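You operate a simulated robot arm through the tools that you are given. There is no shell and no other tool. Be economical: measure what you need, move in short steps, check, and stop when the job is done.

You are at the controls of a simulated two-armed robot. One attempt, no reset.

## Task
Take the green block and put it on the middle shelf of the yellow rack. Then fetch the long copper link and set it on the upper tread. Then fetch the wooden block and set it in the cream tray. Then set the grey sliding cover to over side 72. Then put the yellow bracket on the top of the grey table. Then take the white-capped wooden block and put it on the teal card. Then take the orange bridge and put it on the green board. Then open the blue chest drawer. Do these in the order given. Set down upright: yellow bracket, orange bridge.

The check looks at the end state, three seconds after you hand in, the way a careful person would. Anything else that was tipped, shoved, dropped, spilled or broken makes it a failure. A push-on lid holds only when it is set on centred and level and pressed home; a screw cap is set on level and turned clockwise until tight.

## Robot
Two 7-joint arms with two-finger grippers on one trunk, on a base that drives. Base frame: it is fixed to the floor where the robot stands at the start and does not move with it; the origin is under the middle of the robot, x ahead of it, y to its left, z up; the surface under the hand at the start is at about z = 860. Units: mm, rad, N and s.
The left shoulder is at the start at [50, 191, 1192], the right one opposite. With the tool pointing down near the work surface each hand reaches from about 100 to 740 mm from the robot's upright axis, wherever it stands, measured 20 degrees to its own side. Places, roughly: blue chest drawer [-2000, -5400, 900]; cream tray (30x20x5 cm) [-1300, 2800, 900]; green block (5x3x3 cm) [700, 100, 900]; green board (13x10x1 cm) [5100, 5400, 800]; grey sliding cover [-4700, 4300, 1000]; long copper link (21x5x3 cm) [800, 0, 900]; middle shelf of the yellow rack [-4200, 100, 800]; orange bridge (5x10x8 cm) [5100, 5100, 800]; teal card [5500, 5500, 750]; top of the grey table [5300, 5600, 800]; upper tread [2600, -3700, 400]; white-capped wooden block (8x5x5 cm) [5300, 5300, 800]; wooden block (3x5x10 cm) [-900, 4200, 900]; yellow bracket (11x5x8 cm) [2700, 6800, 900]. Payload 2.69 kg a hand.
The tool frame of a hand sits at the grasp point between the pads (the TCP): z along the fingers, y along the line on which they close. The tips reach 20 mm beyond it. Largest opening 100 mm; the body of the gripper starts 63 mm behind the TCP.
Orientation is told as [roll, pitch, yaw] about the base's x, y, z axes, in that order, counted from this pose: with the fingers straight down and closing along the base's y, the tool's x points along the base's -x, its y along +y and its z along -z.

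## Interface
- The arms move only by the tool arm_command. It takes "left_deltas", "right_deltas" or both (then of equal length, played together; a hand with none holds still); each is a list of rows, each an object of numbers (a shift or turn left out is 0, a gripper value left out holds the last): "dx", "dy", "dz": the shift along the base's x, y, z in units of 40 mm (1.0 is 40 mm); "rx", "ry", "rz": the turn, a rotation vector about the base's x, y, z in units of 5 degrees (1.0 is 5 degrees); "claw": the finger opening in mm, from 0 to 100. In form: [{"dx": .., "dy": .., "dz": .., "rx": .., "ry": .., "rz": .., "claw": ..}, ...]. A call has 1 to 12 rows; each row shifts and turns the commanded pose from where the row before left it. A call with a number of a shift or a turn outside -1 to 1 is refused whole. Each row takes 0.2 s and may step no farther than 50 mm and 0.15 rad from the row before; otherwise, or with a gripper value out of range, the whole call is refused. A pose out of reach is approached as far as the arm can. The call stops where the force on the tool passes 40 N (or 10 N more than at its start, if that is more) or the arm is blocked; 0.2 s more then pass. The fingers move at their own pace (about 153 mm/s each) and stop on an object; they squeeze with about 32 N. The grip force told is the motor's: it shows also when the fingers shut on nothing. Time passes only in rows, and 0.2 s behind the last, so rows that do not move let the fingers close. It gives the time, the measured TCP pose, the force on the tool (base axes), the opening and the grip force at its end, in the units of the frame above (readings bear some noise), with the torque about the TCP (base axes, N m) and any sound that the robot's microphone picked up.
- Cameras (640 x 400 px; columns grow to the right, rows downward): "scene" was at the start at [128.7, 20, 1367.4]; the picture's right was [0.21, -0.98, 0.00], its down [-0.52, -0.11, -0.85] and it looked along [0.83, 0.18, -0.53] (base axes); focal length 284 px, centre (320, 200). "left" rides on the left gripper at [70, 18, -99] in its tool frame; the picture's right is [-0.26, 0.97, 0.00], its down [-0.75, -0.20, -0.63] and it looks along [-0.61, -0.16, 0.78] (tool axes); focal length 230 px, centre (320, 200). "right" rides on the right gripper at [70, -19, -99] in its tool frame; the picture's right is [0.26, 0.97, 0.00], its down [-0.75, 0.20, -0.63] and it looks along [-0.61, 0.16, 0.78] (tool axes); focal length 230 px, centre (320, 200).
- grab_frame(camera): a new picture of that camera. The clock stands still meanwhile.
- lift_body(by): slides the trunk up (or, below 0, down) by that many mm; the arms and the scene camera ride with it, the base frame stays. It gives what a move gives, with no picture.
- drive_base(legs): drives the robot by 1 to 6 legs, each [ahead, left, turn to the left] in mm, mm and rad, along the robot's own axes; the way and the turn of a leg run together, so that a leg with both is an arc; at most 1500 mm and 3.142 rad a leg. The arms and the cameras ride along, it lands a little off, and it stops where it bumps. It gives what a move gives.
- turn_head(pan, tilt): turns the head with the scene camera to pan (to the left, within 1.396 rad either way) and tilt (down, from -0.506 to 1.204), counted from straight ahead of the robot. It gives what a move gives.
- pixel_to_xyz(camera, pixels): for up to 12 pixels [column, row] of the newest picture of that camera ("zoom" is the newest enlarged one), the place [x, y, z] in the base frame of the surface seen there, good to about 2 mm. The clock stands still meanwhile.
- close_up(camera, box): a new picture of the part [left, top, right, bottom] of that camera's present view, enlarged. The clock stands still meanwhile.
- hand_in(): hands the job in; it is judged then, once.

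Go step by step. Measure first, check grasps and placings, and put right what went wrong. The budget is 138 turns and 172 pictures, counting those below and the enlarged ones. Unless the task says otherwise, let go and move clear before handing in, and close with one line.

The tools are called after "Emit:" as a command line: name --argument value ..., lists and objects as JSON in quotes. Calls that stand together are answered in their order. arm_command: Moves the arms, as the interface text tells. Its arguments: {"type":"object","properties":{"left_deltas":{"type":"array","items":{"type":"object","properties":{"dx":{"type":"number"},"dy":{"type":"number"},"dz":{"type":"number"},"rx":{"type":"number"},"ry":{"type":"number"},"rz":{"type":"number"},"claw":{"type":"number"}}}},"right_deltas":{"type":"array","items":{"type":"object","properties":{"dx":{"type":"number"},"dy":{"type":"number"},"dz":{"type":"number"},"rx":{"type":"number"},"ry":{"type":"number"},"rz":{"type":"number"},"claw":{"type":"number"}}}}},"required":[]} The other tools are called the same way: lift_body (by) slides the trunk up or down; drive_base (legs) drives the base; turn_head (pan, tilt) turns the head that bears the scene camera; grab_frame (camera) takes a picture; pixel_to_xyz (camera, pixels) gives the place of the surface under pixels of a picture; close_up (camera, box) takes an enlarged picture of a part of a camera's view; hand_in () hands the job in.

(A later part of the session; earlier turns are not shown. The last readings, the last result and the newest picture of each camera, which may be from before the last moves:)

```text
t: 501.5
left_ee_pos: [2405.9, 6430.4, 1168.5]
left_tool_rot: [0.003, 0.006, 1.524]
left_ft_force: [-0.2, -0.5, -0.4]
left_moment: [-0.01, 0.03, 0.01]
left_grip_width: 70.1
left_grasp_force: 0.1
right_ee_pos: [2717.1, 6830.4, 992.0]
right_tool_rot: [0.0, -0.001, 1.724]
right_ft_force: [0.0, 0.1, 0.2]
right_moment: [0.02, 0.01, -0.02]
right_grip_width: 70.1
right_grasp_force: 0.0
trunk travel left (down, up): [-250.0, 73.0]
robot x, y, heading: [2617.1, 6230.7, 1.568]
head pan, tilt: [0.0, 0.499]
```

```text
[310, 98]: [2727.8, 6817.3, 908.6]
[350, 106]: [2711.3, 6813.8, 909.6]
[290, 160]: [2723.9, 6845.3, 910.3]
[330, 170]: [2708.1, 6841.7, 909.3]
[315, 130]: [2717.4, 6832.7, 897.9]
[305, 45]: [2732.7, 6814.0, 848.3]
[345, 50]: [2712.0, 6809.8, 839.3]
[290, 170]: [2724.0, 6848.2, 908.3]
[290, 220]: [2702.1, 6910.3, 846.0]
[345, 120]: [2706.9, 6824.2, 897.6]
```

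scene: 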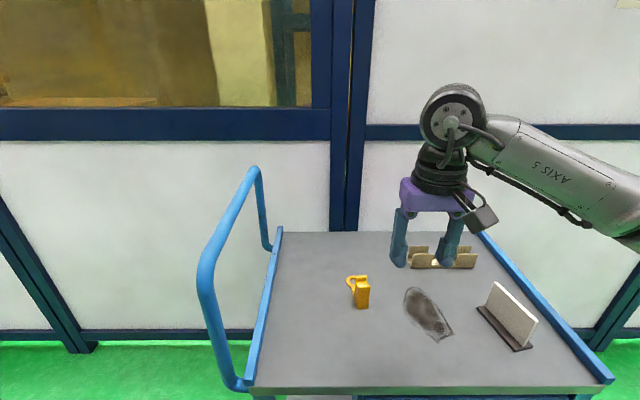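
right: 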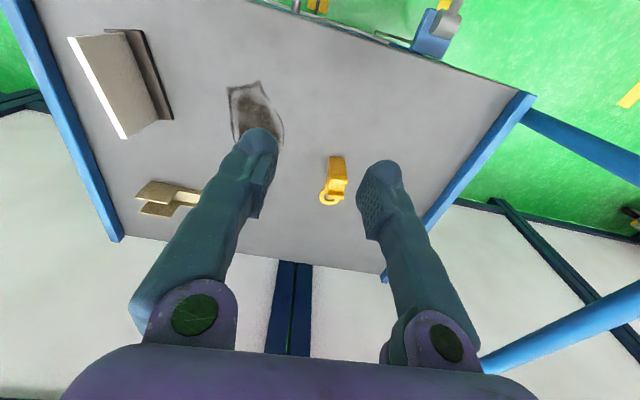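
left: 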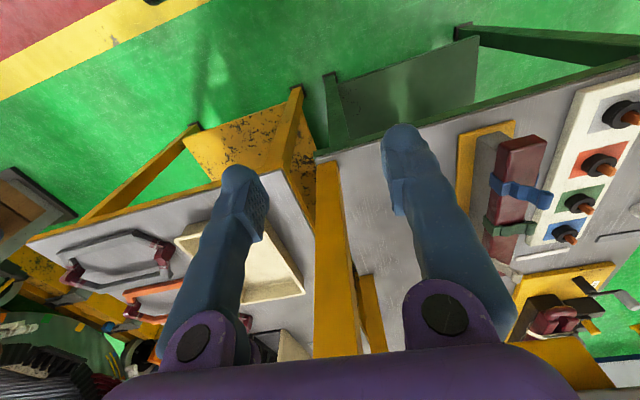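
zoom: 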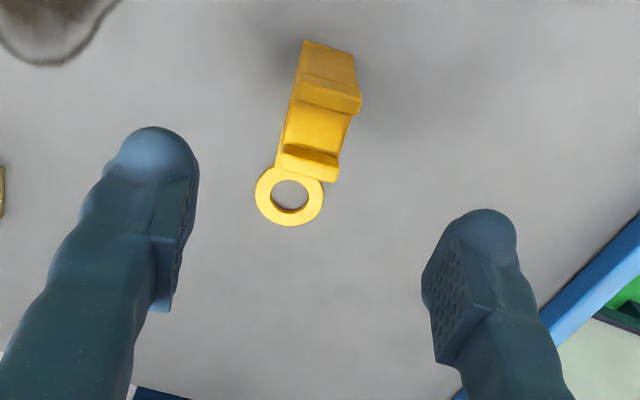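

Body centre is (2718,6829), matching the hand. I descend to z≈885, close and lift a little.

Emit:
arm_command --right_deltas '[{"dz": -0.9}, {"dz": -0.9}, {"dz": -0.87}, {"claw": 10}, {"claw": 10}, {"claw": 10}, {"dz": 0.5}, {"dz": 0.5}]'

Emit:
grab_frame --camera "right"

```text
t: 503.3
left_ee_pos: [2406.2, 6430.2, 1167.9]
left_tool_rot: [0.002, 0.005, 1.525]
left_ft_force: [0.0, 0.8, 0.2]
left_moment: [-0.03, 0.0, -0.01]
left_grip_width: 70.4
left_grasp_force: 0.0
right_ee_pos: [2716.2, 6831.3, 924.8]
right_tool_rot: [0.0, 0.001, 1.724]
right_ft_force: [0.7, -0.5, -0.9]
right_moment: [-0.02, -0.04, -0.01]
right_grip_width: 24.8
right_grasp_force: 32.3
trunk travel left (down, up): [-250.0, 73.0]
robot x, y, heading: [2623.2, 6231.4, 1.57]
head pan, tilt: [0.0, 0.499]
```

```text
94 pictures are left
```

right: 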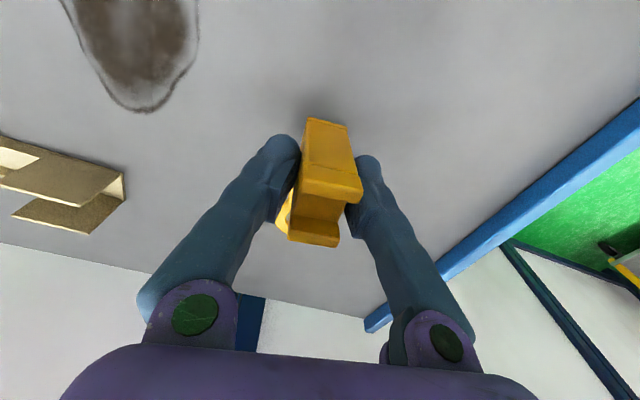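

The bracket is held at 24.8 mm. I lift it, tuck in, and drive toward the grey table's south side.

Emit:
arm_command --right_deltas '[{"dz": 1}, {"dz": 1}, {"dz": 1}, {"dz": 1}, {"dy": -1, "dx": 0.3}, {"dy": -1, "dx": 0.3}, {"dy": -1, "dx": 0.3}, {"dy": -1, "dx": 0.3}, {"dy": -1, "dx": 0.3}]'

Emit:
drive_base --legs '[[-1000, -800, 0], [-700, -1000, 0], [0, -800, 0]]'

Emit:
turn_head --pan 0.0 --tilt 0.5

Emit:
grab_frame --camera "scene"

```text
t: 505.3
left_ee_pos: [2407.3, 6429.5, 1167.7]
left_tool_rot: [0.005, 0.003, 1.524]
left_ft_force: [-0.9, 1.0, -0.4]
left_moment: [-0.01, 0.01, 0.01]
left_grip_width: 70.0
left_grasp_force: 0.0
right_ee_pos: [2778.0, 6630.6, 1085.8]
right_tool_rot: [0.001, -0.001, 1.723]
right_ft_force: [0.1, 0.7, -1.4]
right_moment: [-0.02, -0.04, 0.01]
right_grip_width: 24.8
right_grasp_force: 32.2
trunk travel left (down, up): [-250.0, 73.0]
robot x, y, heading: [2621.8, 6231.5, 1.567]
head pan, tilt: [0.0, 0.499]
```

```text
t: 528.5
left_ee_pos: [5013.8, 4727.0, 1168.6]
left_tool_rot: [0.001, 0.005, 1.523]
left_ft_force: [-0.7, 0.6, 0.3]
left_moment: [-0.01, -0.01, 0.02]
left_grip_width: 69.7
left_grasp_force: 0.2
right_ee_pos: [5383.8, 4927.4, 1086.5]
right_tool_rot: [0.0, -0.001, 1.723]
right_ft_force: [-0.3, 0.2, -0.1]
right_moment: [0.01, 0.01, -0.02]
right_grip_width: 24.9
right_grasp_force: 31.8
trunk travel left (down, up): [-250.0, 73.0]
robot x, y, heading: [5225.7, 4526.7, 1.567]
head pan, tilt: [0.0, 0.499]
```

```text
t: 529.1
left_ee_pos: [5012.6, 4727.4, 1168.4]
left_tool_rot: [0.004, 0.004, 1.523]
left_ft_force: [0.2, 0.3, 0.3]
left_moment: [0.0, 0.01, 0.0]
left_grip_width: 70.0
left_grasp_force: 0.0
right_ee_pos: [5384.2, 4927.5, 1085.2]
right_tool_rot: [0.001, -0.001, 1.723]
right_ft_force: [0.0, 1.0, -0.1]
right_moment: [-0.02, 0.0, -0.03]
right_grip_width: 24.7
right_grasp_force: 32.0
trunk travel left (down, up): [-250.0, 73.0]
robot x, y, heading: [5226.4, 4526.2, 1.565]
head pan, tilt: [0.0, 0.499]
```

```text
93 pictures are left
```

scene: 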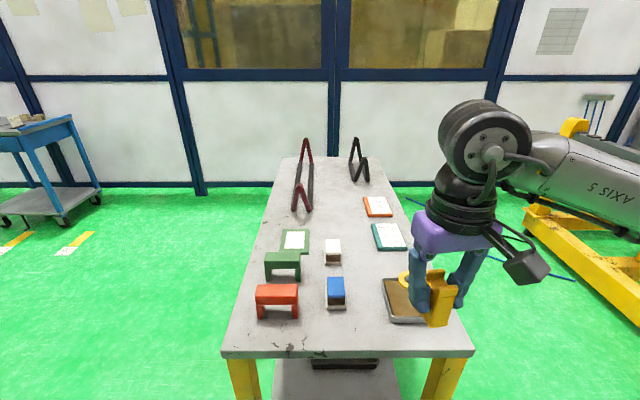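

The grey table holds: orange bridge (277,298), green bridge (283,262), green board (294,240), white-capped block (333,250), blue-capped (336,290), teal card (389,236). I enlarge and measure them.

Emit:
close_up --camera "scene" --box '[220, 180, 480, 360]'

Emit:
pixel_to_xyz --camera "scene" --pixels '[[285, 240], [308, 232], [280, 250], [333, 243], [333, 257], [375, 228], [405, 247], [270, 340], [440, 345], [275, 292], [282, 258], [340, 215]]'

```text
2.22 times, centred on (350, 270) of scene
```

zoom: 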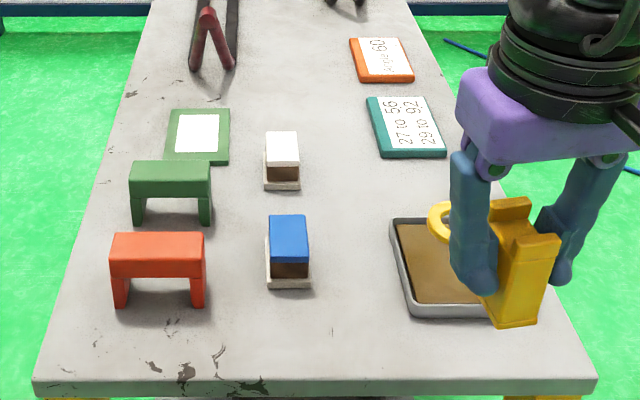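

```text
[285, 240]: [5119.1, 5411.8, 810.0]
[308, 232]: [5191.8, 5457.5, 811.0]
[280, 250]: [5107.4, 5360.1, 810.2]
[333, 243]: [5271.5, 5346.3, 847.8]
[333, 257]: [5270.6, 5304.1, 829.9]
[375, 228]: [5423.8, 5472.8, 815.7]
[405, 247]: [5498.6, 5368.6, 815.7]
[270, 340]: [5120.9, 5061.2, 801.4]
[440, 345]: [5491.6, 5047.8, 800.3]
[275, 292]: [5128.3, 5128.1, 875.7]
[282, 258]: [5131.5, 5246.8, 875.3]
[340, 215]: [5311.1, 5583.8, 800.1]
```

The table top is z 800. For the bracket I consider the free strip between the blue-capped block and the brown tray; I measure its bounds and other objects.

Emit:
pixel_to_xyz --camera "zoom" --pixels '[[310, 285], [308, 235], [392, 222], [414, 315], [350, 380], [350, 250], [266, 132], [299, 135], [265, 187], [300, 188], [270, 215], [267, 285]]'

Emit:
pixel_to_xyz --camera "zoom" --pixels '[[112, 235], [203, 234], [112, 262], [203, 276], [170, 112], [229, 110], [228, 162], [167, 160], [367, 100], [430, 98], [445, 155], [383, 157]]'

```text
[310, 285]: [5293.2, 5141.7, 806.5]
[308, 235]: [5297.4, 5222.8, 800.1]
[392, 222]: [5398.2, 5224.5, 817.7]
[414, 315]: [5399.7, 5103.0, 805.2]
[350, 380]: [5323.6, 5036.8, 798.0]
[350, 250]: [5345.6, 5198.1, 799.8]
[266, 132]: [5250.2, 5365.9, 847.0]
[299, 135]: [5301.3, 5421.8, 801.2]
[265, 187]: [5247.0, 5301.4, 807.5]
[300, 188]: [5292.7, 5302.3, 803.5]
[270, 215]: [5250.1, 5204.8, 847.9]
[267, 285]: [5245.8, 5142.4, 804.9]
```

```text
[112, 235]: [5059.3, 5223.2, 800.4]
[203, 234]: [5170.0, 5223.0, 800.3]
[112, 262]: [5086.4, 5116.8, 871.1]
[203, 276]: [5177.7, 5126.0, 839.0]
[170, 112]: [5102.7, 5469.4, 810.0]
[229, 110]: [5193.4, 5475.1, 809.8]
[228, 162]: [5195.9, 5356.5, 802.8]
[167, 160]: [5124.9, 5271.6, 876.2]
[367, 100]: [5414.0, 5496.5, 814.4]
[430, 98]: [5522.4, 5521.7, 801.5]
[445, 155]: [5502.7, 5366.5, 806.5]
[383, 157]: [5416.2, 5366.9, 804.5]
```

The strip is 103 mm wide (x 5295–5398). I'll set the bracket at (5347,5080), squared up, lowering to just above the table.

Emit:
arm_command --right_deltas '[{"dx": -0.23, "dy": 0.95, "rz": -0.45}, {"dx": -0.23, "dy": 0.95, "rz": -0.45}, {"dx": -0.23, "dy": 0.95, "rz": -0.45}, {"dx": -0.23, "dy": 0.97, "rz": -0.4}, {"dz": -1}, {"dz": -1}, {"dz": -1}, {"dz": -1}, {"dz": -1}, {"dz": -0.7}]'

Emit:
grab_frame --camera "right"

Emit:
close_up --camera "scene" --box '[220, 200, 480, 380]'

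```text
t: 531.3
left_ee_pos: [5013.7, 4727.4, 1168.4]
left_tool_rot: [0.003, 0.006, 1.522]
left_ft_force: [0.1, -0.6, 0.1]
left_moment: [0.0, 0.01, 0.0]
left_grip_width: 70.2
left_grasp_force: 0.1
right_ee_pos: [5346.5, 5079.3, 858.7]
right_tool_rot: [0.001, -0.002, 1.569]
right_ft_force: [0.5, -0.6, -0.7]
right_moment: [0.0, 0.0, -0.03]
right_grip_width: 24.6
right_grasp_force: 32.4
trunk travel left (down, up): [-250.0, 73.0]
robot x, y, heading: [5227.1, 4523.8, 1.569]
head pan, tilt: [0.0, 0.499]
```

```text
91 pictures are left
```

right: 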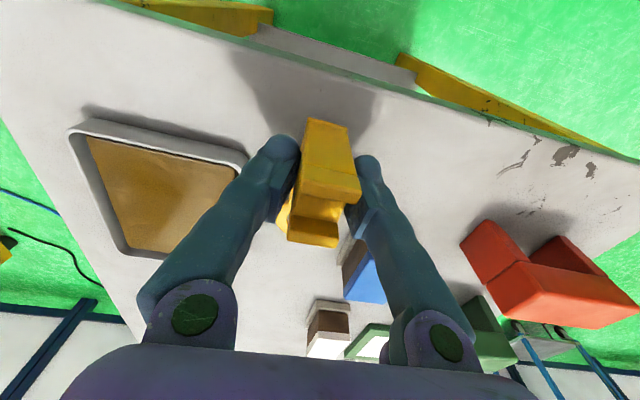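

```text
2.22 times, centred on (350, 290) of scene
```

zoom: 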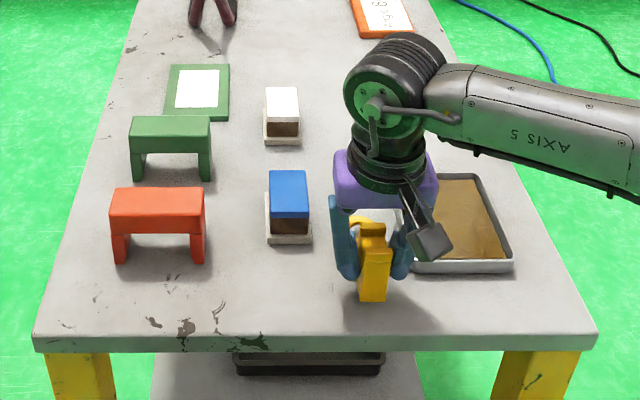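

All clear around it. I lower the last ~13 mm in small steps feeling for contact.

Emit:
arm_command --right_deltas '[{"dz": -0.2}, {"dz": -0.1}, {"dz": -0.06}, {}]'

```text
t: 532.3
left_ee_pos: [5012.6, 4726.0, 1168.0]
left_tool_rot: [0.003, 0.004, 1.524]
left_ft_force: [-0.6, 1.2, -0.5]
left_moment: [-0.02, -0.01, 0.04]
left_grip_width: 69.7
left_grasp_force: 0.0
right_ee_pos: [5345.4, 5079.7, 844.8]
right_tool_rot: [-0.002, -0.004, 1.57]
right_ft_force: [0.7, 0.2, 6.6]
right_moment: [-0.1, 0.01, 0.03]
right_grip_width: 24.7
right_grasp_force: 31.7
trunk travel left (down, up): [-250.0, 73.0]
robot x, y, heading: [5223.7, 4523.0, 1.565]
head pan, tilt: [0.0, 0.499]
```

Contact (6.6 N). I open to 50 mm, rise and pull back, then look.

Emit:
arm_command --right_deltas '[{"claw": 38}, {"claw": 48}, {"dz": 0.5}, {"dz": 1}, {"dz": 1}, {"dz": 1}, {"dz": 1}, {"dz": 1}, {"dy": -1, "dx": 0.5}, {"dy": -1, "dx": 0.5}]'

Emit:
close_up --camera "scene" --box '[220, 200, 480, 380]'

```text
t: 534.5
left_ee_pos: [5013.9, 4725.9, 1167.4]
left_tool_rot: [0.003, 0.007, 1.521]
left_ft_force: [-0.5, 0.9, -0.7]
left_moment: [0.03, 0.03, 0.02]
left_grip_width: 70.4
left_grasp_force: 0.1
right_ee_pos: [5388.3, 4999.2, 1063.6]
right_tool_rot: [0.0, -0.002, 1.571]
right_ft_force: [0.1, 0.0, 0.9]
right_moment: [0.0, 0.02, -0.01]
right_grip_width: 48.3
right_grasp_force: 0.2
trunk travel left (down, up): [-250.0, 73.0]
robot x, y, heading: [5229.5, 4524.2, 1.566]
head pan, tilt: [0.0, 0.499]
```

```text
2.22 times, centred on (350, 290) of scene
```

zoom: 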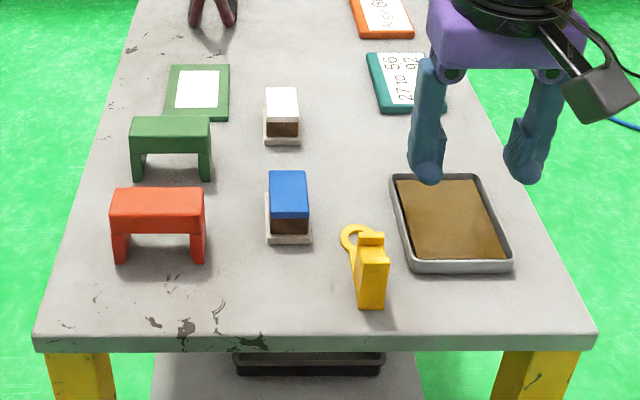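

The bracket stands upright and free. I move the base closer and slightly right for the white-capped block, then look from the right hand.

Emit:
drive_base --legs '[[225, -75, 0]]'

Emit:
arm_command --right_deltas '[{"dx": -1}, {"dx": -1}, {"dx": -1}, {"dx": -1}, {"dx": -0.8}, {"dz": -0.5}]'

Emit:
grab_frame --camera "right"

Emit:
turn_head --pan 0.0 --tilt 0.7

Emit:
grab_frame --camera "scene"

```text
t: 536.1
left_ee_pos: [5072.7, 4898.0, 1168.7]
left_tool_rot: [0.003, 0.006, 1.534]
left_ft_force: [0.1, -1.4, -0.3]
left_moment: [0.05, -0.01, 0.01]
left_grip_width: 70.0
left_grasp_force: 0.0
right_ee_pos: [5444.0, 5175.2, 1061.9]
right_tool_rot: [-0.003, -0.003, 1.583]
right_ft_force: [-0.3, -0.3, 0.0]
right_moment: [0.04, 0.0, -0.04]
right_grip_width: 48.0
right_grasp_force: 0.2
trunk travel left (down, up): [-250.0, 73.0]
robot x, y, heading: [5289.1, 4697.9, 1.581]
head pan, tilt: [0.0, 0.499]
stopped in leg 1: the robot was blocked; the commanded pose is now the measured one
```

```text
t: 537.5
left_ee_pos: [5073.8, 4899.5, 1167.9]
left_tool_rot: [0.002, 0.006, 1.535]
left_ft_force: [0.9, 0.7, -0.4]
left_moment: [0.01, -0.01, 0.0]
left_grip_width: 70.1
left_grasp_force: 0.1
right_ee_pos: [5253.4, 5175.4, 1041.3]
right_tool_rot: [-0.001, 0.001, 1.581]
right_ft_force: [-0.6, 0.0, -0.5]
right_moment: [0.0, 0.0, 0.03]
right_grip_width: 48.3
right_grasp_force: 0.0
trunk travel left (down, up): [-250.0, 73.0]
robot x, y, heading: [5287.9, 4702.0, 1.578]
head pan, tilt: [0.0, 0.499]
```

```text
88 pictures are left
```

right: 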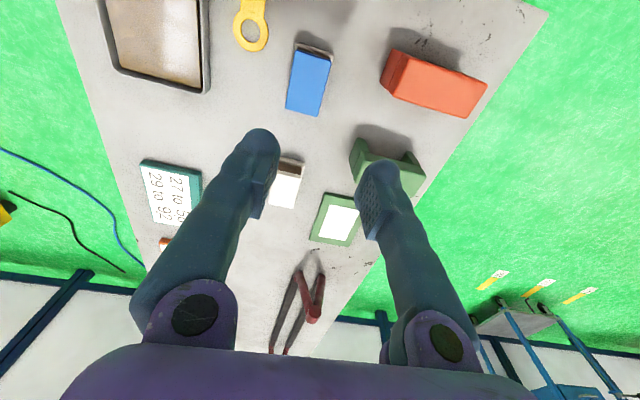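

```text
t: 538.2
left_ee_pos: [5074.4, 4899.0, 1168.3]
left_tool_rot: [0.004, 0.007, 1.533]
left_ft_force: [0.1, -0.7, 0.7]
left_moment: [-0.02, -0.02, -0.04]
left_grip_width: 70.0
left_grasp_force: 0.1
right_ee_pos: [5252.7, 5175.1, 1042.3]
right_tool_rot: [-0.001, 0.002, 1.579]
right_ft_force: [0.4, 0.4, -1.1]
right_moment: [0.0, -0.02, -0.02]
right_grip_width: 48.1
right_grasp_force: 0.1
trunk travel left (down, up): [-250.0, 73.0]
robot x, y, heading: [5290.7, 4698.1, 1.581]
head pan, tilt: [0.0, 0.7]
```

```text
87 pictures are left
```

scene: 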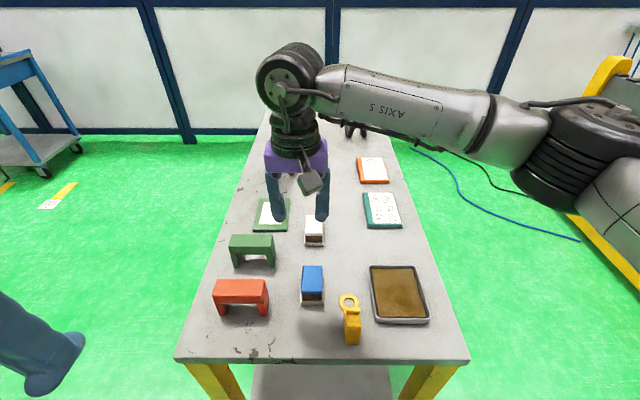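

The base touched the table's lower structure at y 4698, so the card at y≈5430 is at the reach limit from here. I check the objects are unmoved and look at the east side for room.

Emit:
pixel_to_xyz --camera "scene" --pixels '[[314, 215], [305, 240], [323, 245], [367, 196], [402, 228], [262, 215], [320, 350], [468, 355]]'

Emit:
turn_head --pan -0.8 --tilt 0.5

Emit:
grab_frame --camera "scene"

```text
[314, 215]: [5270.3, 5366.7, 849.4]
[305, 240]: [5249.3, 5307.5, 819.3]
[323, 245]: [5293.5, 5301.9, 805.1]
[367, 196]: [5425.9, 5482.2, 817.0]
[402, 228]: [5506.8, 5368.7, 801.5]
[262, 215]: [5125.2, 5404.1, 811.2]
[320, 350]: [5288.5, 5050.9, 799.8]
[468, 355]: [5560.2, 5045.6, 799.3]
```

```text
t: 539.4
left_ee_pos: [5073.8, 4899.2, 1168.1]
left_tool_rot: [0.003, 0.009, 1.534]
left_ft_force: [0.3, 0.1, 0.0]
left_moment: [-0.02, 0.02, -0.04]
left_grip_width: 69.9
left_grasp_force: 0.1
right_ee_pos: [5251.0, 5176.8, 1041.2]
right_tool_rot: [-0.002, 0.002, 1.579]
right_ft_force: [0.9, -1.6, -1.1]
right_moment: [0.02, 0.01, -0.01]
right_grip_width: 47.9
right_grasp_force: 0.0
trunk travel left (down, up): [-250.0, 73.0]
robot x, y, heading: [5293.1, 4699.4, 1.581]
head pan, tilt: [-0.799, 0.499]
```

```text
86 pictures are left
```

scene: 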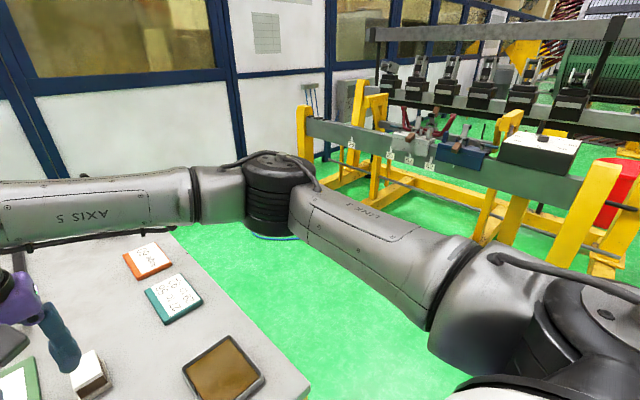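

Nothing moved. I measure the yellow stand's distance to see if the robot fits east of the table.

Emit:
pixel_to_xyz --camera "scene" --pixels '[[310, 130], [400, 170], [500, 215], [590, 200], [480, 240], [370, 190], [345, 215]]'

```text
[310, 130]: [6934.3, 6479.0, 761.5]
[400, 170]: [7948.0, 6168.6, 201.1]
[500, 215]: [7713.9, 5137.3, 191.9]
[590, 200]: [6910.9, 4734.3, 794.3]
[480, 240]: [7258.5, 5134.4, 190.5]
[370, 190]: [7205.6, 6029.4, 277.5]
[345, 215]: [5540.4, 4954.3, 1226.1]
```

There's ample room east, but a forward-tilted hand may already reach from here. I test reach over the card with a 25° tilt, empty-handed and above everything.

Emit:
arm_command --right_deltas '[{"dx": 0.74, "dy": 0.89, "rx": 0.72}, {"dx": 0.74, "dy": 0.89, "rx": 0.72}, {"dx": 0.74, "dy": 0.89, "rx": 0.72}, {"dx": 0.74, "dy": 0.89, "rx": 0.72}, {"dx": 0.74, "dy": 0.89, "rx": 0.72}, {"dx": 0.74, "dy": 0.89, "rx": 0.72}, {"dx": 0.74, "dy": 0.89, "rx": 0.68}, {"dz": -1}, {"dz": -1}, {"dz": -1}]'

Emit:
grab_frame --camera "right"

```text
t: 541.6
left_ee_pos: [5073.5, 4899.0, 1167.8]
left_tool_rot: [0.003, 0.007, 1.535]
left_ft_force: [0.1, 1.2, 0.9]
left_moment: [-0.03, 0.03, -0.01]
left_grip_width: 69.9
left_grasp_force: 0.0
right_ee_pos: [5461.2, 5426.1, 922.6]
right_tool_rot: [-0.008, -0.435, 1.581]
right_ft_force: [0.5, 0.4, -0.3]
right_moment: [-0.02, -0.01, 0.0]
right_grip_width: 48.0
right_grasp_force: 0.1
trunk travel left (down, up): [-250.0, 73.0]
robot x, y, heading: [5288.6, 4698.2, 1.579]
head pan, tilt: [-0.799, 0.499]
```

```text
85 pictures are left
```

right: 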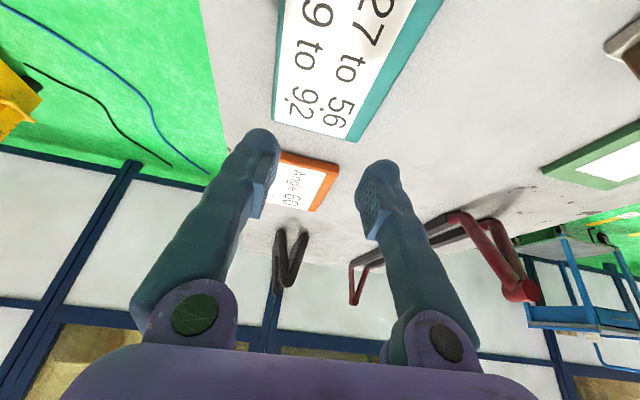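

Reachable with the 25° tilt. I now move back over the white-capped block at the same tilt and look closely.

Emit:
arm_command --right_deltas '[{"dx": -0.95, "dy": -0.43, "claw": 80}, {"dx": -0.95, "dy": -0.43}, {"dx": -0.95, "dy": -0.43}, {"dx": -0.95, "dy": -0.43}, {"dx": -0.95, "dy": -0.43}]'

Emit:
close_up --camera "right" --box '[200, 40, 440, 190]'

Emit:
pixel_to_xyz --camera "zoom" --pixels '[[320, 200], [280, 200], [360, 200], [320, 260], [320, 140], [320, 100]]'

```text
t: 542.8
left_ee_pos: [5073.0, 4898.1, 1168.4]
left_tool_rot: [0.003, 0.008, 1.535]
left_ft_force: [0.7, 0.2, -0.2]
left_moment: [-0.02, 0.01, -0.02]
left_grip_width: 69.8
left_grasp_force: 0.0
right_ee_pos: [5270.0, 5340.8, 921.0]
right_tool_rot: [-0.007, -0.439, 1.579]
right_ft_force: [-0.9, 0.2, -0.2]
right_moment: [0.02, 0.0, 0.0]
right_grip_width: 80.1
right_grasp_force: 0.2
trunk travel left (down, up): [-250.0, 73.0]
robot x, y, heading: [5286.9, 4702.3, 1.578]
head pan, tilt: [-0.799, 0.499]
```

```text
2.67 times, centred on (320, 115) of right
```

zoom: 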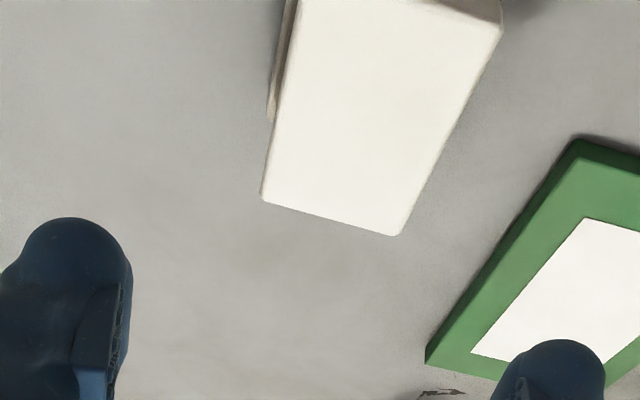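

```text
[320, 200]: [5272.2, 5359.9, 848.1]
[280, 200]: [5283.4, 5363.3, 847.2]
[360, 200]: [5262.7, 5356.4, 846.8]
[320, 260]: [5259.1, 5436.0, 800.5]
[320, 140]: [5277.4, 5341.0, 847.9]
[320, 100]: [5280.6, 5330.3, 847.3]
```

I measure the cap's corners for its angle.

Emit:
pixel_to_xyz --camera "zoom" --pixels '[[268, 196], [394, 228], [492, 28], [300, 10], [272, 110], [283, 100], [430, 160]]'

Emit:
grab_frame --camera "right"

```text
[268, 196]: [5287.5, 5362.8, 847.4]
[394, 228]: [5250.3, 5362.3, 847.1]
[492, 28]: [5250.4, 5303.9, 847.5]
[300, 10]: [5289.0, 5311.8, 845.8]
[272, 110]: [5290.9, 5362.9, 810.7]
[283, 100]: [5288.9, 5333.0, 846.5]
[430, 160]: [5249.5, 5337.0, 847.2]
```

```text
83 pictures are left
```

right: 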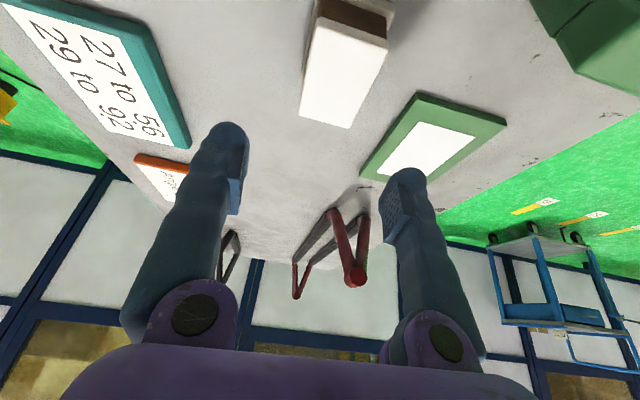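

Cap spans x 5250–5289, y 5304–5363, over a slightly wider base (47 mm, top ≈810). I lower to z≈836 so the pads clamp the body and cap, then lift slightly.

Emit:
arm_command --right_deltas '[{"dy": -0.2, "dz": -0.7, "claw": 70}, {"dz": -0.7}, {"dz": -0.7}, {"claw": 20}, {"claw": 20}, {"claw": 20}, {"dz": 0.3}]'

Emit:
grab_frame --camera "right"

Emit:
turn_head --pan 0.0 --tilt 0.65

Emit:
close_up --camera "scene" --box '[220, 150, 460, 330]'

```text
t: 544.4
left_ee_pos: [5071.4, 4898.5, 1168.1]
left_tool_rot: [0.005, 0.005, 1.535]
left_ft_force: [0.7, -0.1, -0.4]
left_moment: [-0.01, 0.01, 0.01]
left_grip_width: 69.9
left_grasp_force: 0.0
right_ee_pos: [5268.6, 5329.9, 850.7]
right_tool_rot: [-0.006, -0.435, 1.582]
right_ft_force: [-0.6, 1.0, -0.9]
right_moment: [0.01, 0.01, 0.01]
right_grip_width: 40.8
right_grasp_force: 32.0
trunk travel left (down, up): [-250.0, 73.0]
robot x, y, heading: [5292.3, 4700.8, 1.578]
head pan, tilt: [-0.799, 0.499]
```

```text
82 pictures are left
```

right: 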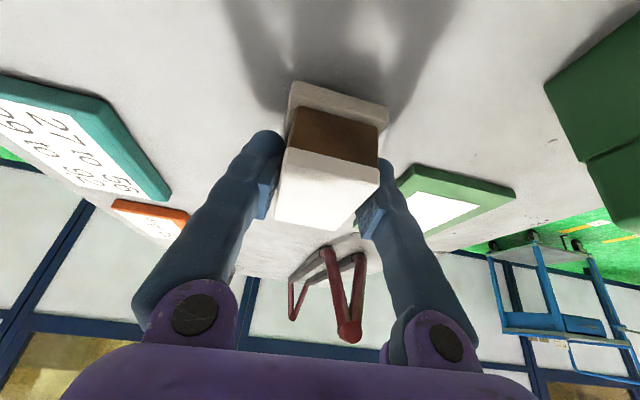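

```text
t: 545.5
left_ee_pos: [5072.8, 4899.2, 1167.5]
left_tool_rot: [0.003, 0.007, 1.536]
left_ft_force: [1.9, -0.6, -0.2]
left_moment: [-0.02, -0.01, 0.01]
left_grip_width: 70.0
left_grasp_force: 0.1
right_ee_pos: [5268.2, 5330.1, 849.9]
right_tool_rot: [-0.007, -0.435, 1.583]
right_ft_force: [-0.7, 0.0, -1.2]
right_moment: [0.01, -0.01, 0.01]
right_grip_width: 40.7
right_grasp_force: 32.5
trunk travel left (down, up): [-250.0, 73.0]
robot x, y, heading: [5288.6, 4699.8, 1.579]
head pan, tilt: [0.0, 0.649]
```

```text
2.22 times, centred on (340, 240) of scene
```

zoom: 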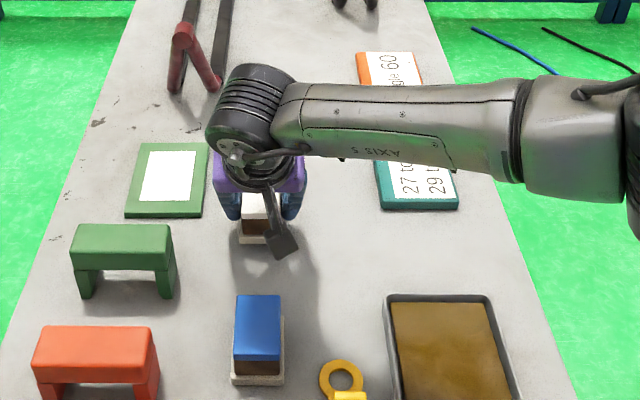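

The whole block, base included, is lifted. I raise it, carry it over the card centre (5459,5431), and lower to a few mm above.

Emit:
arm_command --right_deltas '[{"dz": 1}, {"dz": 1}, {"dx": 0.95, "dy": 0.49}, {"dx": 0.95, "dy": 0.49}, {"dx": 0.95, "dy": 0.49}, {"dx": 0.95, "dy": 0.49}, {"dx": 0.95, "dy": 0.49}, {"dz": -0.8}, {"dz": -0.8}]'

Emit:
grab_frame --camera "right"

Emit:
close_up --camera "scene" --box '[220, 150, 460, 330]'

```text
t: 547.5
left_ee_pos: [5073.1, 4899.8, 1167.9]
left_tool_rot: [0.003, 0.006, 1.536]
left_ft_force: [0.1, -1.4, 0.7]
left_moment: [-0.03, 0.02, 0.01]
left_grip_width: 69.9
left_grasp_force: 0.0
right_ee_pos: [5461.2, 5428.0, 864.8]
right_tool_rot: [-0.006, -0.435, 1.582]
right_ft_force: [-0.3, 0.4, -0.9]
right_moment: [-0.04, -0.02, -0.03]
right_grip_width: 40.5
right_grasp_force: 32.2
trunk travel left (down, up): [-250.0, 73.0]
robot x, y, heading: [5289.4, 4700.2, 1.582]
head pan, tilt: [0.0, 0.649]
```

```text
80 pictures are left
```

right: 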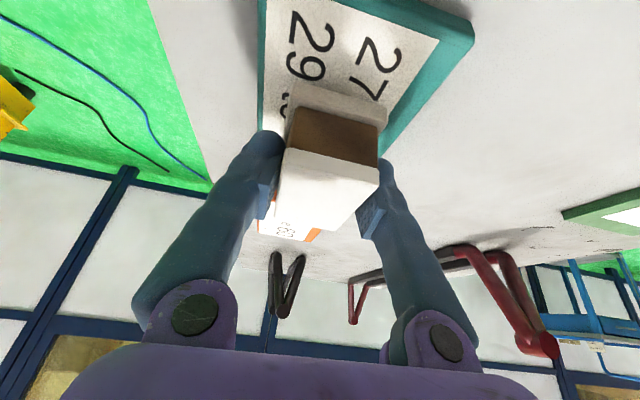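

```text
2.22 times, centred on (340, 240) of scene
```

zoom: 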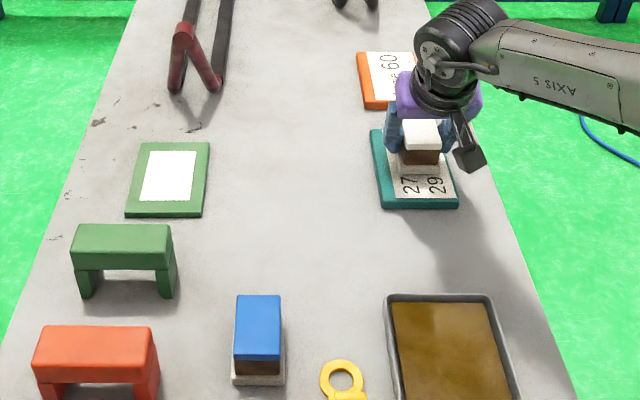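

Above the card. I lower in small steps until contact.

Emit:
arm_command --right_deltas '[{"dz": -0.12}, {"dz": -0.08}, {"dz": -0.06}, {}]'

```text
t: 548.5
left_ee_pos: [5074.3, 4899.4, 1166.6]
left_tool_rot: [0.004, 0.009, 1.535]
left_ft_force: [0.3, -1.0, 0.2]
left_moment: [0.02, -0.01, -0.02]
left_grip_width: 70.1
left_grasp_force: 0.0
right_ee_pos: [5458.7, 5430.0, 855.6]
right_tool_rot: [-0.006, -0.436, 1.583]
right_ft_force: [0.1, 0.2, -0.2]
right_moment: [0.01, -0.01, -0.03]
right_grip_width: 40.6
right_grasp_force: 32.4
trunk travel left (down, up): [-250.0, 73.0]
robot x, y, heading: [5285.4, 4698.8, 1.583]
head pan, tilt: [0.0, 0.649]
```

Emit:
arm_command --right_deltas '[{"dz": -0.05}, {"dz": -0.04}, {}]'

```text
t: 549.3
left_ee_pos: [5073.4, 4897.6, 1168.1]
left_tool_rot: [0.001, 0.005, 1.536]
left_ft_force: [-0.3, -0.2, 0.6]
left_moment: [0.01, 0.03, 0.0]
left_grip_width: 70.1
left_grasp_force: 0.0
right_ee_pos: [5459.4, 5431.6, 854.4]
right_tool_rot: [-0.004, -0.439, 1.583]
right_ft_force: [1.1, 1.0, 11.8]
right_moment: [-0.28, 0.08, 0.01]
right_grip_width: 40.7
right_grasp_force: 31.9
trunk travel left (down, up): [-250.0, 73.0]
robot x, y, heading: [5291.1, 4705.1, 1.58]
head pan, tilt: [0.0, 0.649]
```

Contact at 11.8 N. I open, rise and pull back, then check.

Emit:
arm_command --right_deltas '[{"dz": 0.03}, {"claw": 55}, {"claw": 65}, {"dz": 0.6}, {"dz": 1}, {"dz": 1}, {"dz": 1}, {"dy": -1, "rx": -0.8}, {"dy": -1, "rx": -0.8}, {"dy": -1, "rx": -0.8}, {"dy": -1, "rx": -0.8}, {"dy": -1, "rx": -0.8}]'

Emit:
close_up --camera "scene" --box '[220, 150, 460, 330]'

```text
t: 551.9
left_ee_pos: [5073.0, 4898.0, 1167.9]
left_tool_rot: [0.004, 0.008, 1.535]
left_ft_force: [-1.4, -1.1, -0.3]
left_moment: [0.01, 0.01, 0.0]
left_grip_width: 70.2
left_grasp_force: 0.0
right_ee_pos: [5459.1, 5228.9, 998.7]
right_tool_rot: [-0.003, -0.085, 1.581]
right_ft_force: [0.6, 0.1, 0.0]
right_moment: [0.03, 0.0, -0.02]
right_grip_width: 65.1
right_grasp_force: 0.0
trunk travel left (down, up): [-250.0, 73.0]
robot x, y, heading: [5291.4, 4703.4, 1.582]
head pan, tilt: [0.0, 0.649]
```

```text
2.22 times, centred on (340, 240) of scene
```

zoom: 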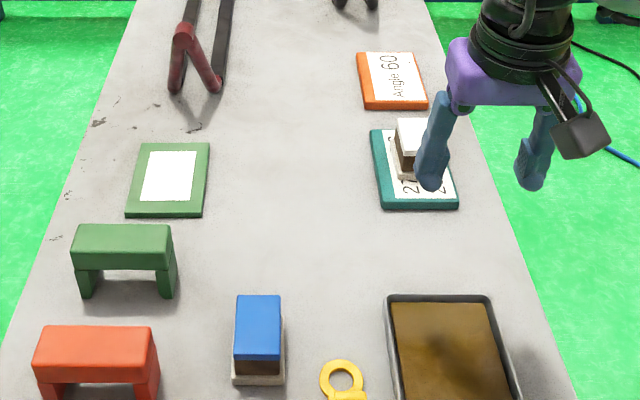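

The white-capped block sits on the teal card. For the orange bridge I need to grip across y, so I'll approach from the west; first I tuck the right hand and drive around.

Emit:
arm_command --right_deltas '[{"dz": 1, "rx": -0.5}, {"dz": 1, "rx": -0.47}, {"dy": -1, "dz": 0.3}, {"dy": -1}, {"dy": -1}, {"dy": -1}, {"dy": -0.8}]'

Emit:
drive_base --legs '[[-300, 0, 0], [0, 740, 0], [950, 0, 0], [0, 0, -1.58]]'

Emit:
turn_head --pan 0.0 --tilt 0.6

Emit:
grab_frame --camera "scene"

```text
t: 553.5
left_ee_pos: [5072.9, 4898.4, 1167.4]
left_tool_rot: [0.003, 0.008, 1.535]
left_ft_force: [-1.2, -0.8, -0.7]
left_moment: [-0.01, 0.01, 0.0]
left_grip_width: 70.3
left_grasp_force: 0.1
right_ee_pos: [5459.9, 5036.3, 1089.2]
right_tool_rot: [-0.003, 0.0, 1.58]
right_ft_force: [0.4, 0.2, -1.0]
right_moment: [-0.01, -0.01, 0.0]
right_grip_width: 65.0
right_grasp_force: 0.1
trunk travel left (down, up): [-250.0, 73.0]
robot x, y, heading: [5288.8, 4702.7, 1.58]
head pan, tilt: [0.0, 0.649]
```

```text
t: 570.4
left_ee_pos: [4734.7, 5533.7, 1168.1]
left_tool_rot: [0.004, 0.007, -0.034]
left_ft_force: [-0.4, 0.7, -0.5]
left_moment: [0.0, 0.0, 0.02]
left_grip_width: 69.9
left_grasp_force: 0.1
right_ee_pos: [4873.5, 5147.6, 1088.9]
right_tool_rot: [-0.001, -0.001, 0.012]
right_ft_force: [-1.0, -0.4, -0.2]
right_moment: [-0.01, 0.02, 0.02]
right_grip_width: 64.9
right_grasp_force: 0.1
trunk travel left (down, up): [-250.0, 73.0]
robot x, y, heading: [4538.8, 5320.0, 0.009]
head pan, tilt: [0.0, 0.649]
```

```text
t: 571.0
left_ee_pos: [4735.4, 5533.1, 1167.8]
left_tool_rot: [0.003, 0.007, -0.036]
left_ft_force: [-0.3, -0.1, 0.2]
left_moment: [-0.04, 0.01, -0.01]
left_grip_width: 70.0
left_grasp_force: 0.2
right_ee_pos: [4873.7, 5147.4, 1089.3]
right_tool_rot: [-0.002, 0.0, 0.011]
right_ft_force: [-0.9, 0.4, 0.0]
right_moment: [0.01, -0.02, -0.01]
right_grip_width: 65.1
right_grasp_force: 0.1
trunk travel left (down, up): [-250.0, 73.0]
robot x, y, heading: [4537.9, 5319.4, 0.006]
head pan, tilt: [0.0, 0.6]
```

```text
77 pictures are left
```

scene: 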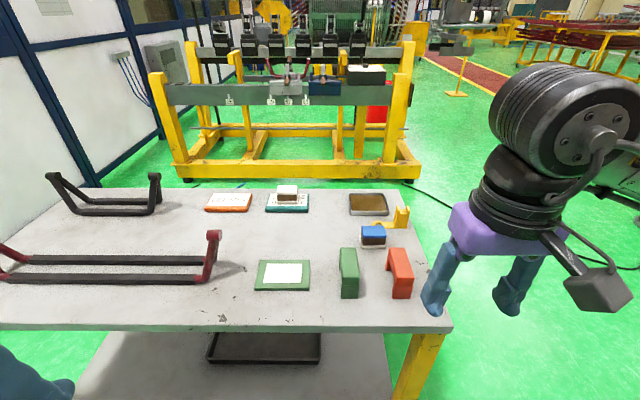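

I have a good view: bridge at (400,272), green bridge (349,272), board (283,274). I measure, then nudge the base forward.

Emit:
close_up --camera "scene" --box '[240, 220, 440, 345]'

Emit:
pixel_to_xyz --camera "zoom" --pixels '[[470, 95], [520, 95], [493, 190], [550, 190], [325, 95], [325, 185], [372, 185], [60, 130], [225, 130], [220, 220], [50, 220], [505, 140]]'

Emit:
drive_base --legs '[[90, 30, 0]]'

```text
3.20 times, centred on (340, 282) of scene
```

zoom: 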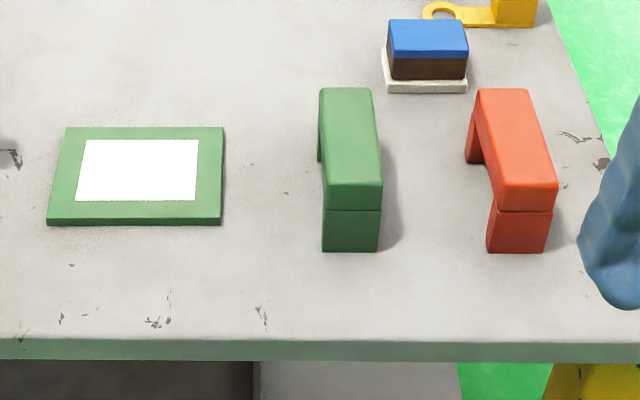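

```text
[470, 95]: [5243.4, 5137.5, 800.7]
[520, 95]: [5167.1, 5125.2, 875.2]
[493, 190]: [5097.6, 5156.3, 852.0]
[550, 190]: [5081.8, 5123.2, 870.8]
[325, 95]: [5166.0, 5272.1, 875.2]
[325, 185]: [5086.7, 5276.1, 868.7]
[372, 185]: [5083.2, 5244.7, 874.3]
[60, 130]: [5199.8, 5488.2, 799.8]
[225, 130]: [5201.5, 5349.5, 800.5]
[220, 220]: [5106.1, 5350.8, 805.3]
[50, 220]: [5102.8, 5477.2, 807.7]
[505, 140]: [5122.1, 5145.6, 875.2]
```

```text
t: 572.1
left_ee_pos: [4824.9, 5566.0, 1167.8]
left_tool_rot: [0.001, 0.007, -0.035]
left_ft_force: [0.2, 0.3, 0.0]
left_moment: [-0.05, 0.03, 0.03]
left_grip_width: 70.2
left_grasp_force: 0.0
right_ee_pos: [4963.5, 5178.7, 1089.7]
right_tool_rot: [-0.002, -0.001, 0.013]
right_ft_force: [0.0, -0.3, -0.1]
right_moment: [-0.01, 0.02, -0.01]
right_grip_width: 65.0
right_grasp_force: 0.2
trunk travel left (down, up): [-250.0, 73.0]
robot x, y, heading: [4625.3, 5351.2, 0.008]
head pan, tilt: [0.0, 0.6]
```

Bridge top centre is (5128,5139), 36 mm wide in y, z 875. I move the right hand above it and descend partway.

Emit:
arm_command --right_deltas '[{"dx": 0.83, "dy": -0.2, "claw": 80}, {"dx": 0.83, "dy": -0.2}, {"dx": 0.83, "dy": -0.2}, {"dx": 0.83, "dy": -0.2}, {"dx": 0.8, "dy": -0.2}, {"dz": -1}, {"dz": -1}, {"dz": -0.5}]'

Emit:
grab_frame --camera "right"

```text
t: 573.9
left_ee_pos: [4822.7, 5565.5, 1167.7]
left_tool_rot: [0.003, 0.009, -0.036]
left_ft_force: [0.1, 0.3, 0.2]
left_moment: [0.01, 0.0, -0.01]
left_grip_width: 70.0
left_grasp_force: 0.1
right_ee_pos: [5128.5, 5138.3, 989.6]
right_tool_rot: [-0.001, 0.0, 0.013]
right_ft_force: [0.0, -0.3, 0.2]
right_moment: [-0.02, -0.02, 0.0]
right_grip_width: 80.0
right_grasp_force: 0.2
trunk travel left (down, up): [-250.0, 73.0]
robot x, y, heading: [4624.0, 5349.4, 0.011]
head pan, tilt: [0.0, 0.6]
```

```text
75 pictures are left
```

right: 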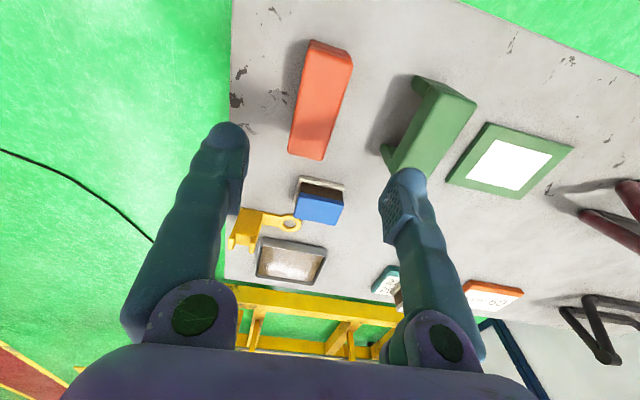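

I verify the bridge's top edges from the hand camera before going down.

Emit:
pixel_to_xyz --camera "right" --pixels '[[292, 148], [322, 155], [312, 50], [349, 60], [320, 100], [440, 90]]'

```text
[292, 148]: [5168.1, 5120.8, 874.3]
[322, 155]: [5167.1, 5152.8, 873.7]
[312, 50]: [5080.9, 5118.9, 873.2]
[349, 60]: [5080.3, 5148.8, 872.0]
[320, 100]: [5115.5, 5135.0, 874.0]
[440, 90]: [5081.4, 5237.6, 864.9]
```

Centre (5126,5137). I lower to z≈856, close and lift a little.

Emit:
arm_command --right_deltas '[{"dx": -0.05, "dz": -0.9, "claw": 70}, {"dz": -0.9}, {"dz": -0.9}, {"dz": -0.63}, {"claw": 20}, {"claw": 20}, {"claw": 20}, {"dz": 0.4}]'

Emit:
grab_frame --camera "right"

```text
t: 575.7
left_ee_pos: [4824.4, 5565.3, 1167.4]
left_tool_rot: [0.004, 0.007, -0.036]
left_ft_force: [0.7, 0.3, -0.4]
left_moment: [0.0, -0.02, -0.02]
left_grip_width: 69.8
left_grasp_force: 0.0
right_ee_pos: [5125.4, 5136.9, 872.1]
right_tool_rot: [-0.003, -0.001, 0.013]
right_ft_force: [-0.9, 0.0, -1.9]
right_moment: [-0.01, 0.0, 0.0]
right_grip_width: 38.2
right_grasp_force: 32.0
trunk travel left (down, up): [-250.0, 73.0]
robot x, y, heading: [4625.8, 5351.6, 0.009]
head pan, tilt: [0.0, 0.6]
```

```text
74 pictures are left
```

right: 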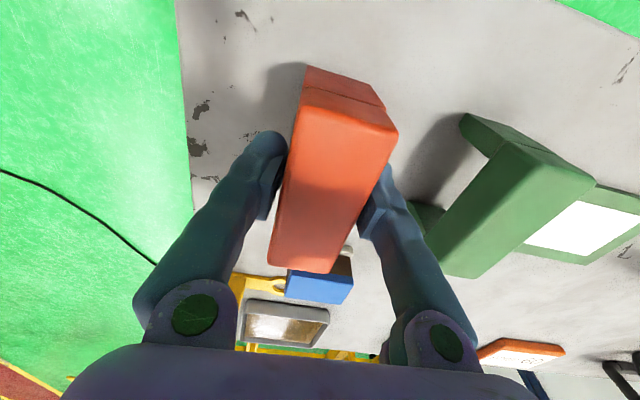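

The bridge is lifted whole. Since it's 94 mm long and the board is 95×128, I'll turn it 90° so it lies along the board's long side. Lift, carry over, and rotate on the way.

Emit:
arm_command --right_deltas '[{"dz": 1}, {"dz": 1}, {"dz": 1}, {"dx": 0.08, "dy": 0.8, "rz": 0.8}, {"dx": 0.08, "dy": 0.8, "rz": 0.8}, {"dx": 0.08, "dy": 0.8, "rz": 1}, {"dx": 0.08, "dy": 0.8, "rz": 1}, {"dx": 0.07, "dy": 0.8, "rz": 1}, {"dx": 0.07, "dy": 0.8, "rz": 1}, {"dx": 0.07, "dy": 0.8, "rz": 1}, {"dx": 0.07, "dy": 0.8, "rz": 1}, {"dy": 0.53, "rz": 1}]'

Emit:
arm_command --right_deltas '[{"rz": 1}, {"rz": 1}, {"rz": 1}, {"rz": 1}, {"rz": 1}, {"rz": 1}, {"rz": 1}, {"rz": 1}, {"rz": 1}, {"rz": 0.4}]'

Emit:
grab_frame --camera "right"

Emit:
grab_frame --camera "scene"

```text
t: 578.3
left_ee_pos: [4822.7, 5565.3, 1168.1]
left_tool_rot: [0.001, 0.006, -0.034]
left_ft_force: [0.1, -0.8, -0.3]
left_moment: [0.03, 0.01, 0.01]
left_grip_width: 70.1
left_grasp_force: 0.1
right_ee_pos: [5149.6, 5415.7, 990.7]
right_tool_rot: [-0.002, -0.003, 0.765]
right_ft_force: [0.1, 0.0, -2.2]
right_moment: [-0.04, -0.03, -0.03]
right_grip_width: 38.2
right_grasp_force: 32.5
trunk travel left (down, up): [-250.0, 73.0]
robot x, y, heading: [4626.5, 5348.3, 0.015]
head pan, tilt: [0.0, 0.6]
```

```text
t: 580.5
left_ee_pos: [4823.8, 5564.4, 1166.4]
left_tool_rot: [0.003, 0.007, -0.035]
left_ft_force: [0.2, 0.9, 1.0]
left_moment: [0.02, -0.02, 0.0]
left_grip_width: 70.2
left_grasp_force: 0.0
right_ee_pos: [5149.9, 5415.0, 991.9]
right_tool_rot: [-0.003, 0.0, 1.024]
right_ft_force: [-0.1, 0.2, -2.1]
right_moment: [0.0, 0.01, 0.0]
right_grip_width: 38.0
right_grasp_force: 31.9
right hand out of reach, approached as far as the arm can: row 4, 5, 6, 7, 8, 9
trunk travel left (down, up): [-250.0, 73.0]
robot x, y, heading: [4629.1, 5351.5, 0.011]
head pan, tilt: [0.0, 0.6]
```

```text
73 pictures are left
```

right: 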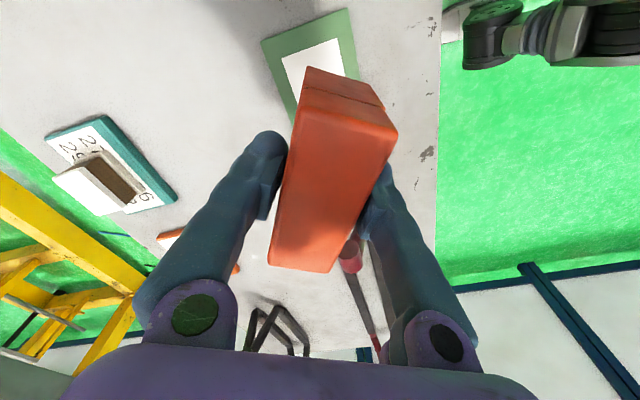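

```text
72 pictures are left
```

scene: 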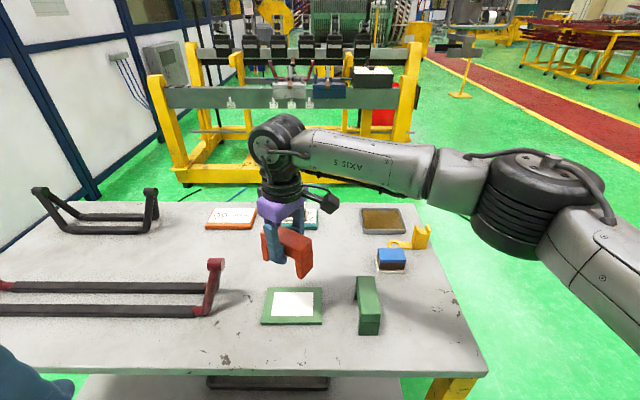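

Wrist yaw stops at 1.02 rad, so I'll get the remaining 0.55 rad by turning the base: shift right/back, then turn left.

Emit:
drive_base --legs '[[-50, -250, 0], [0, 0, 0.547]]'

Emit:
turn_head --pan -0.1 --tilt 0.6

Emit:
grab_frame --camera "scene"

```text
t: 584.9
left_ee_pos: [4637.0, 5383.5, 1167.7]
left_tool_rot: [0.003, 0.008, 0.513]
left_ft_force: [-0.1, -0.7, -0.2]
left_moment: [0.0, 0.0, -0.02]
left_grip_width: 70.1
left_grasp_force: 0.2
right_ee_pos: [4993.7, 5424.8, 992.7]
right_tool_rot: [-0.003, -0.003, 1.57]
right_ft_force: [0.1, 1.0, -1.0]
right_moment: [-0.02, 0.01, 0.01]
right_grip_width: 38.4
right_grasp_force: 32.4
trunk travel left (down, up): [-250.0, 73.0]
robot x, y, heading: [4578.8, 5097.1, 0.556]
head pan, tilt: [0.0, 0.6]
```

```text
t: 585.5
left_ee_pos: [4635.7, 5383.2, 1168.4]
left_tool_rot: [0.003, 0.008, 0.514]
left_ft_force: [-0.6, 0.4, 0.1]
left_moment: [-0.01, 0.01, -0.02]
left_grip_width: 70.1
left_grasp_force: 0.0
right_ee_pos: [4992.5, 5424.7, 990.6]
right_tool_rot: [-0.001, -0.002, 1.57]
right_ft_force: [-0.9, 0.6, -2.7]
right_moment: [0.0, 0.02, 0.0]
right_grip_width: 38.4
right_grasp_force: 31.9
trunk travel left (down, up): [-250.0, 73.0]
robot x, y, heading: [4574.8, 5096.0, 0.558]
head pan, tilt: [-0.099, 0.6]
```

```text
71 pictures are left
```

scene: 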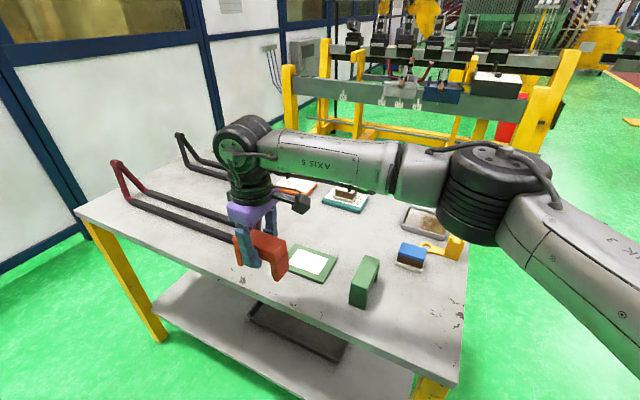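

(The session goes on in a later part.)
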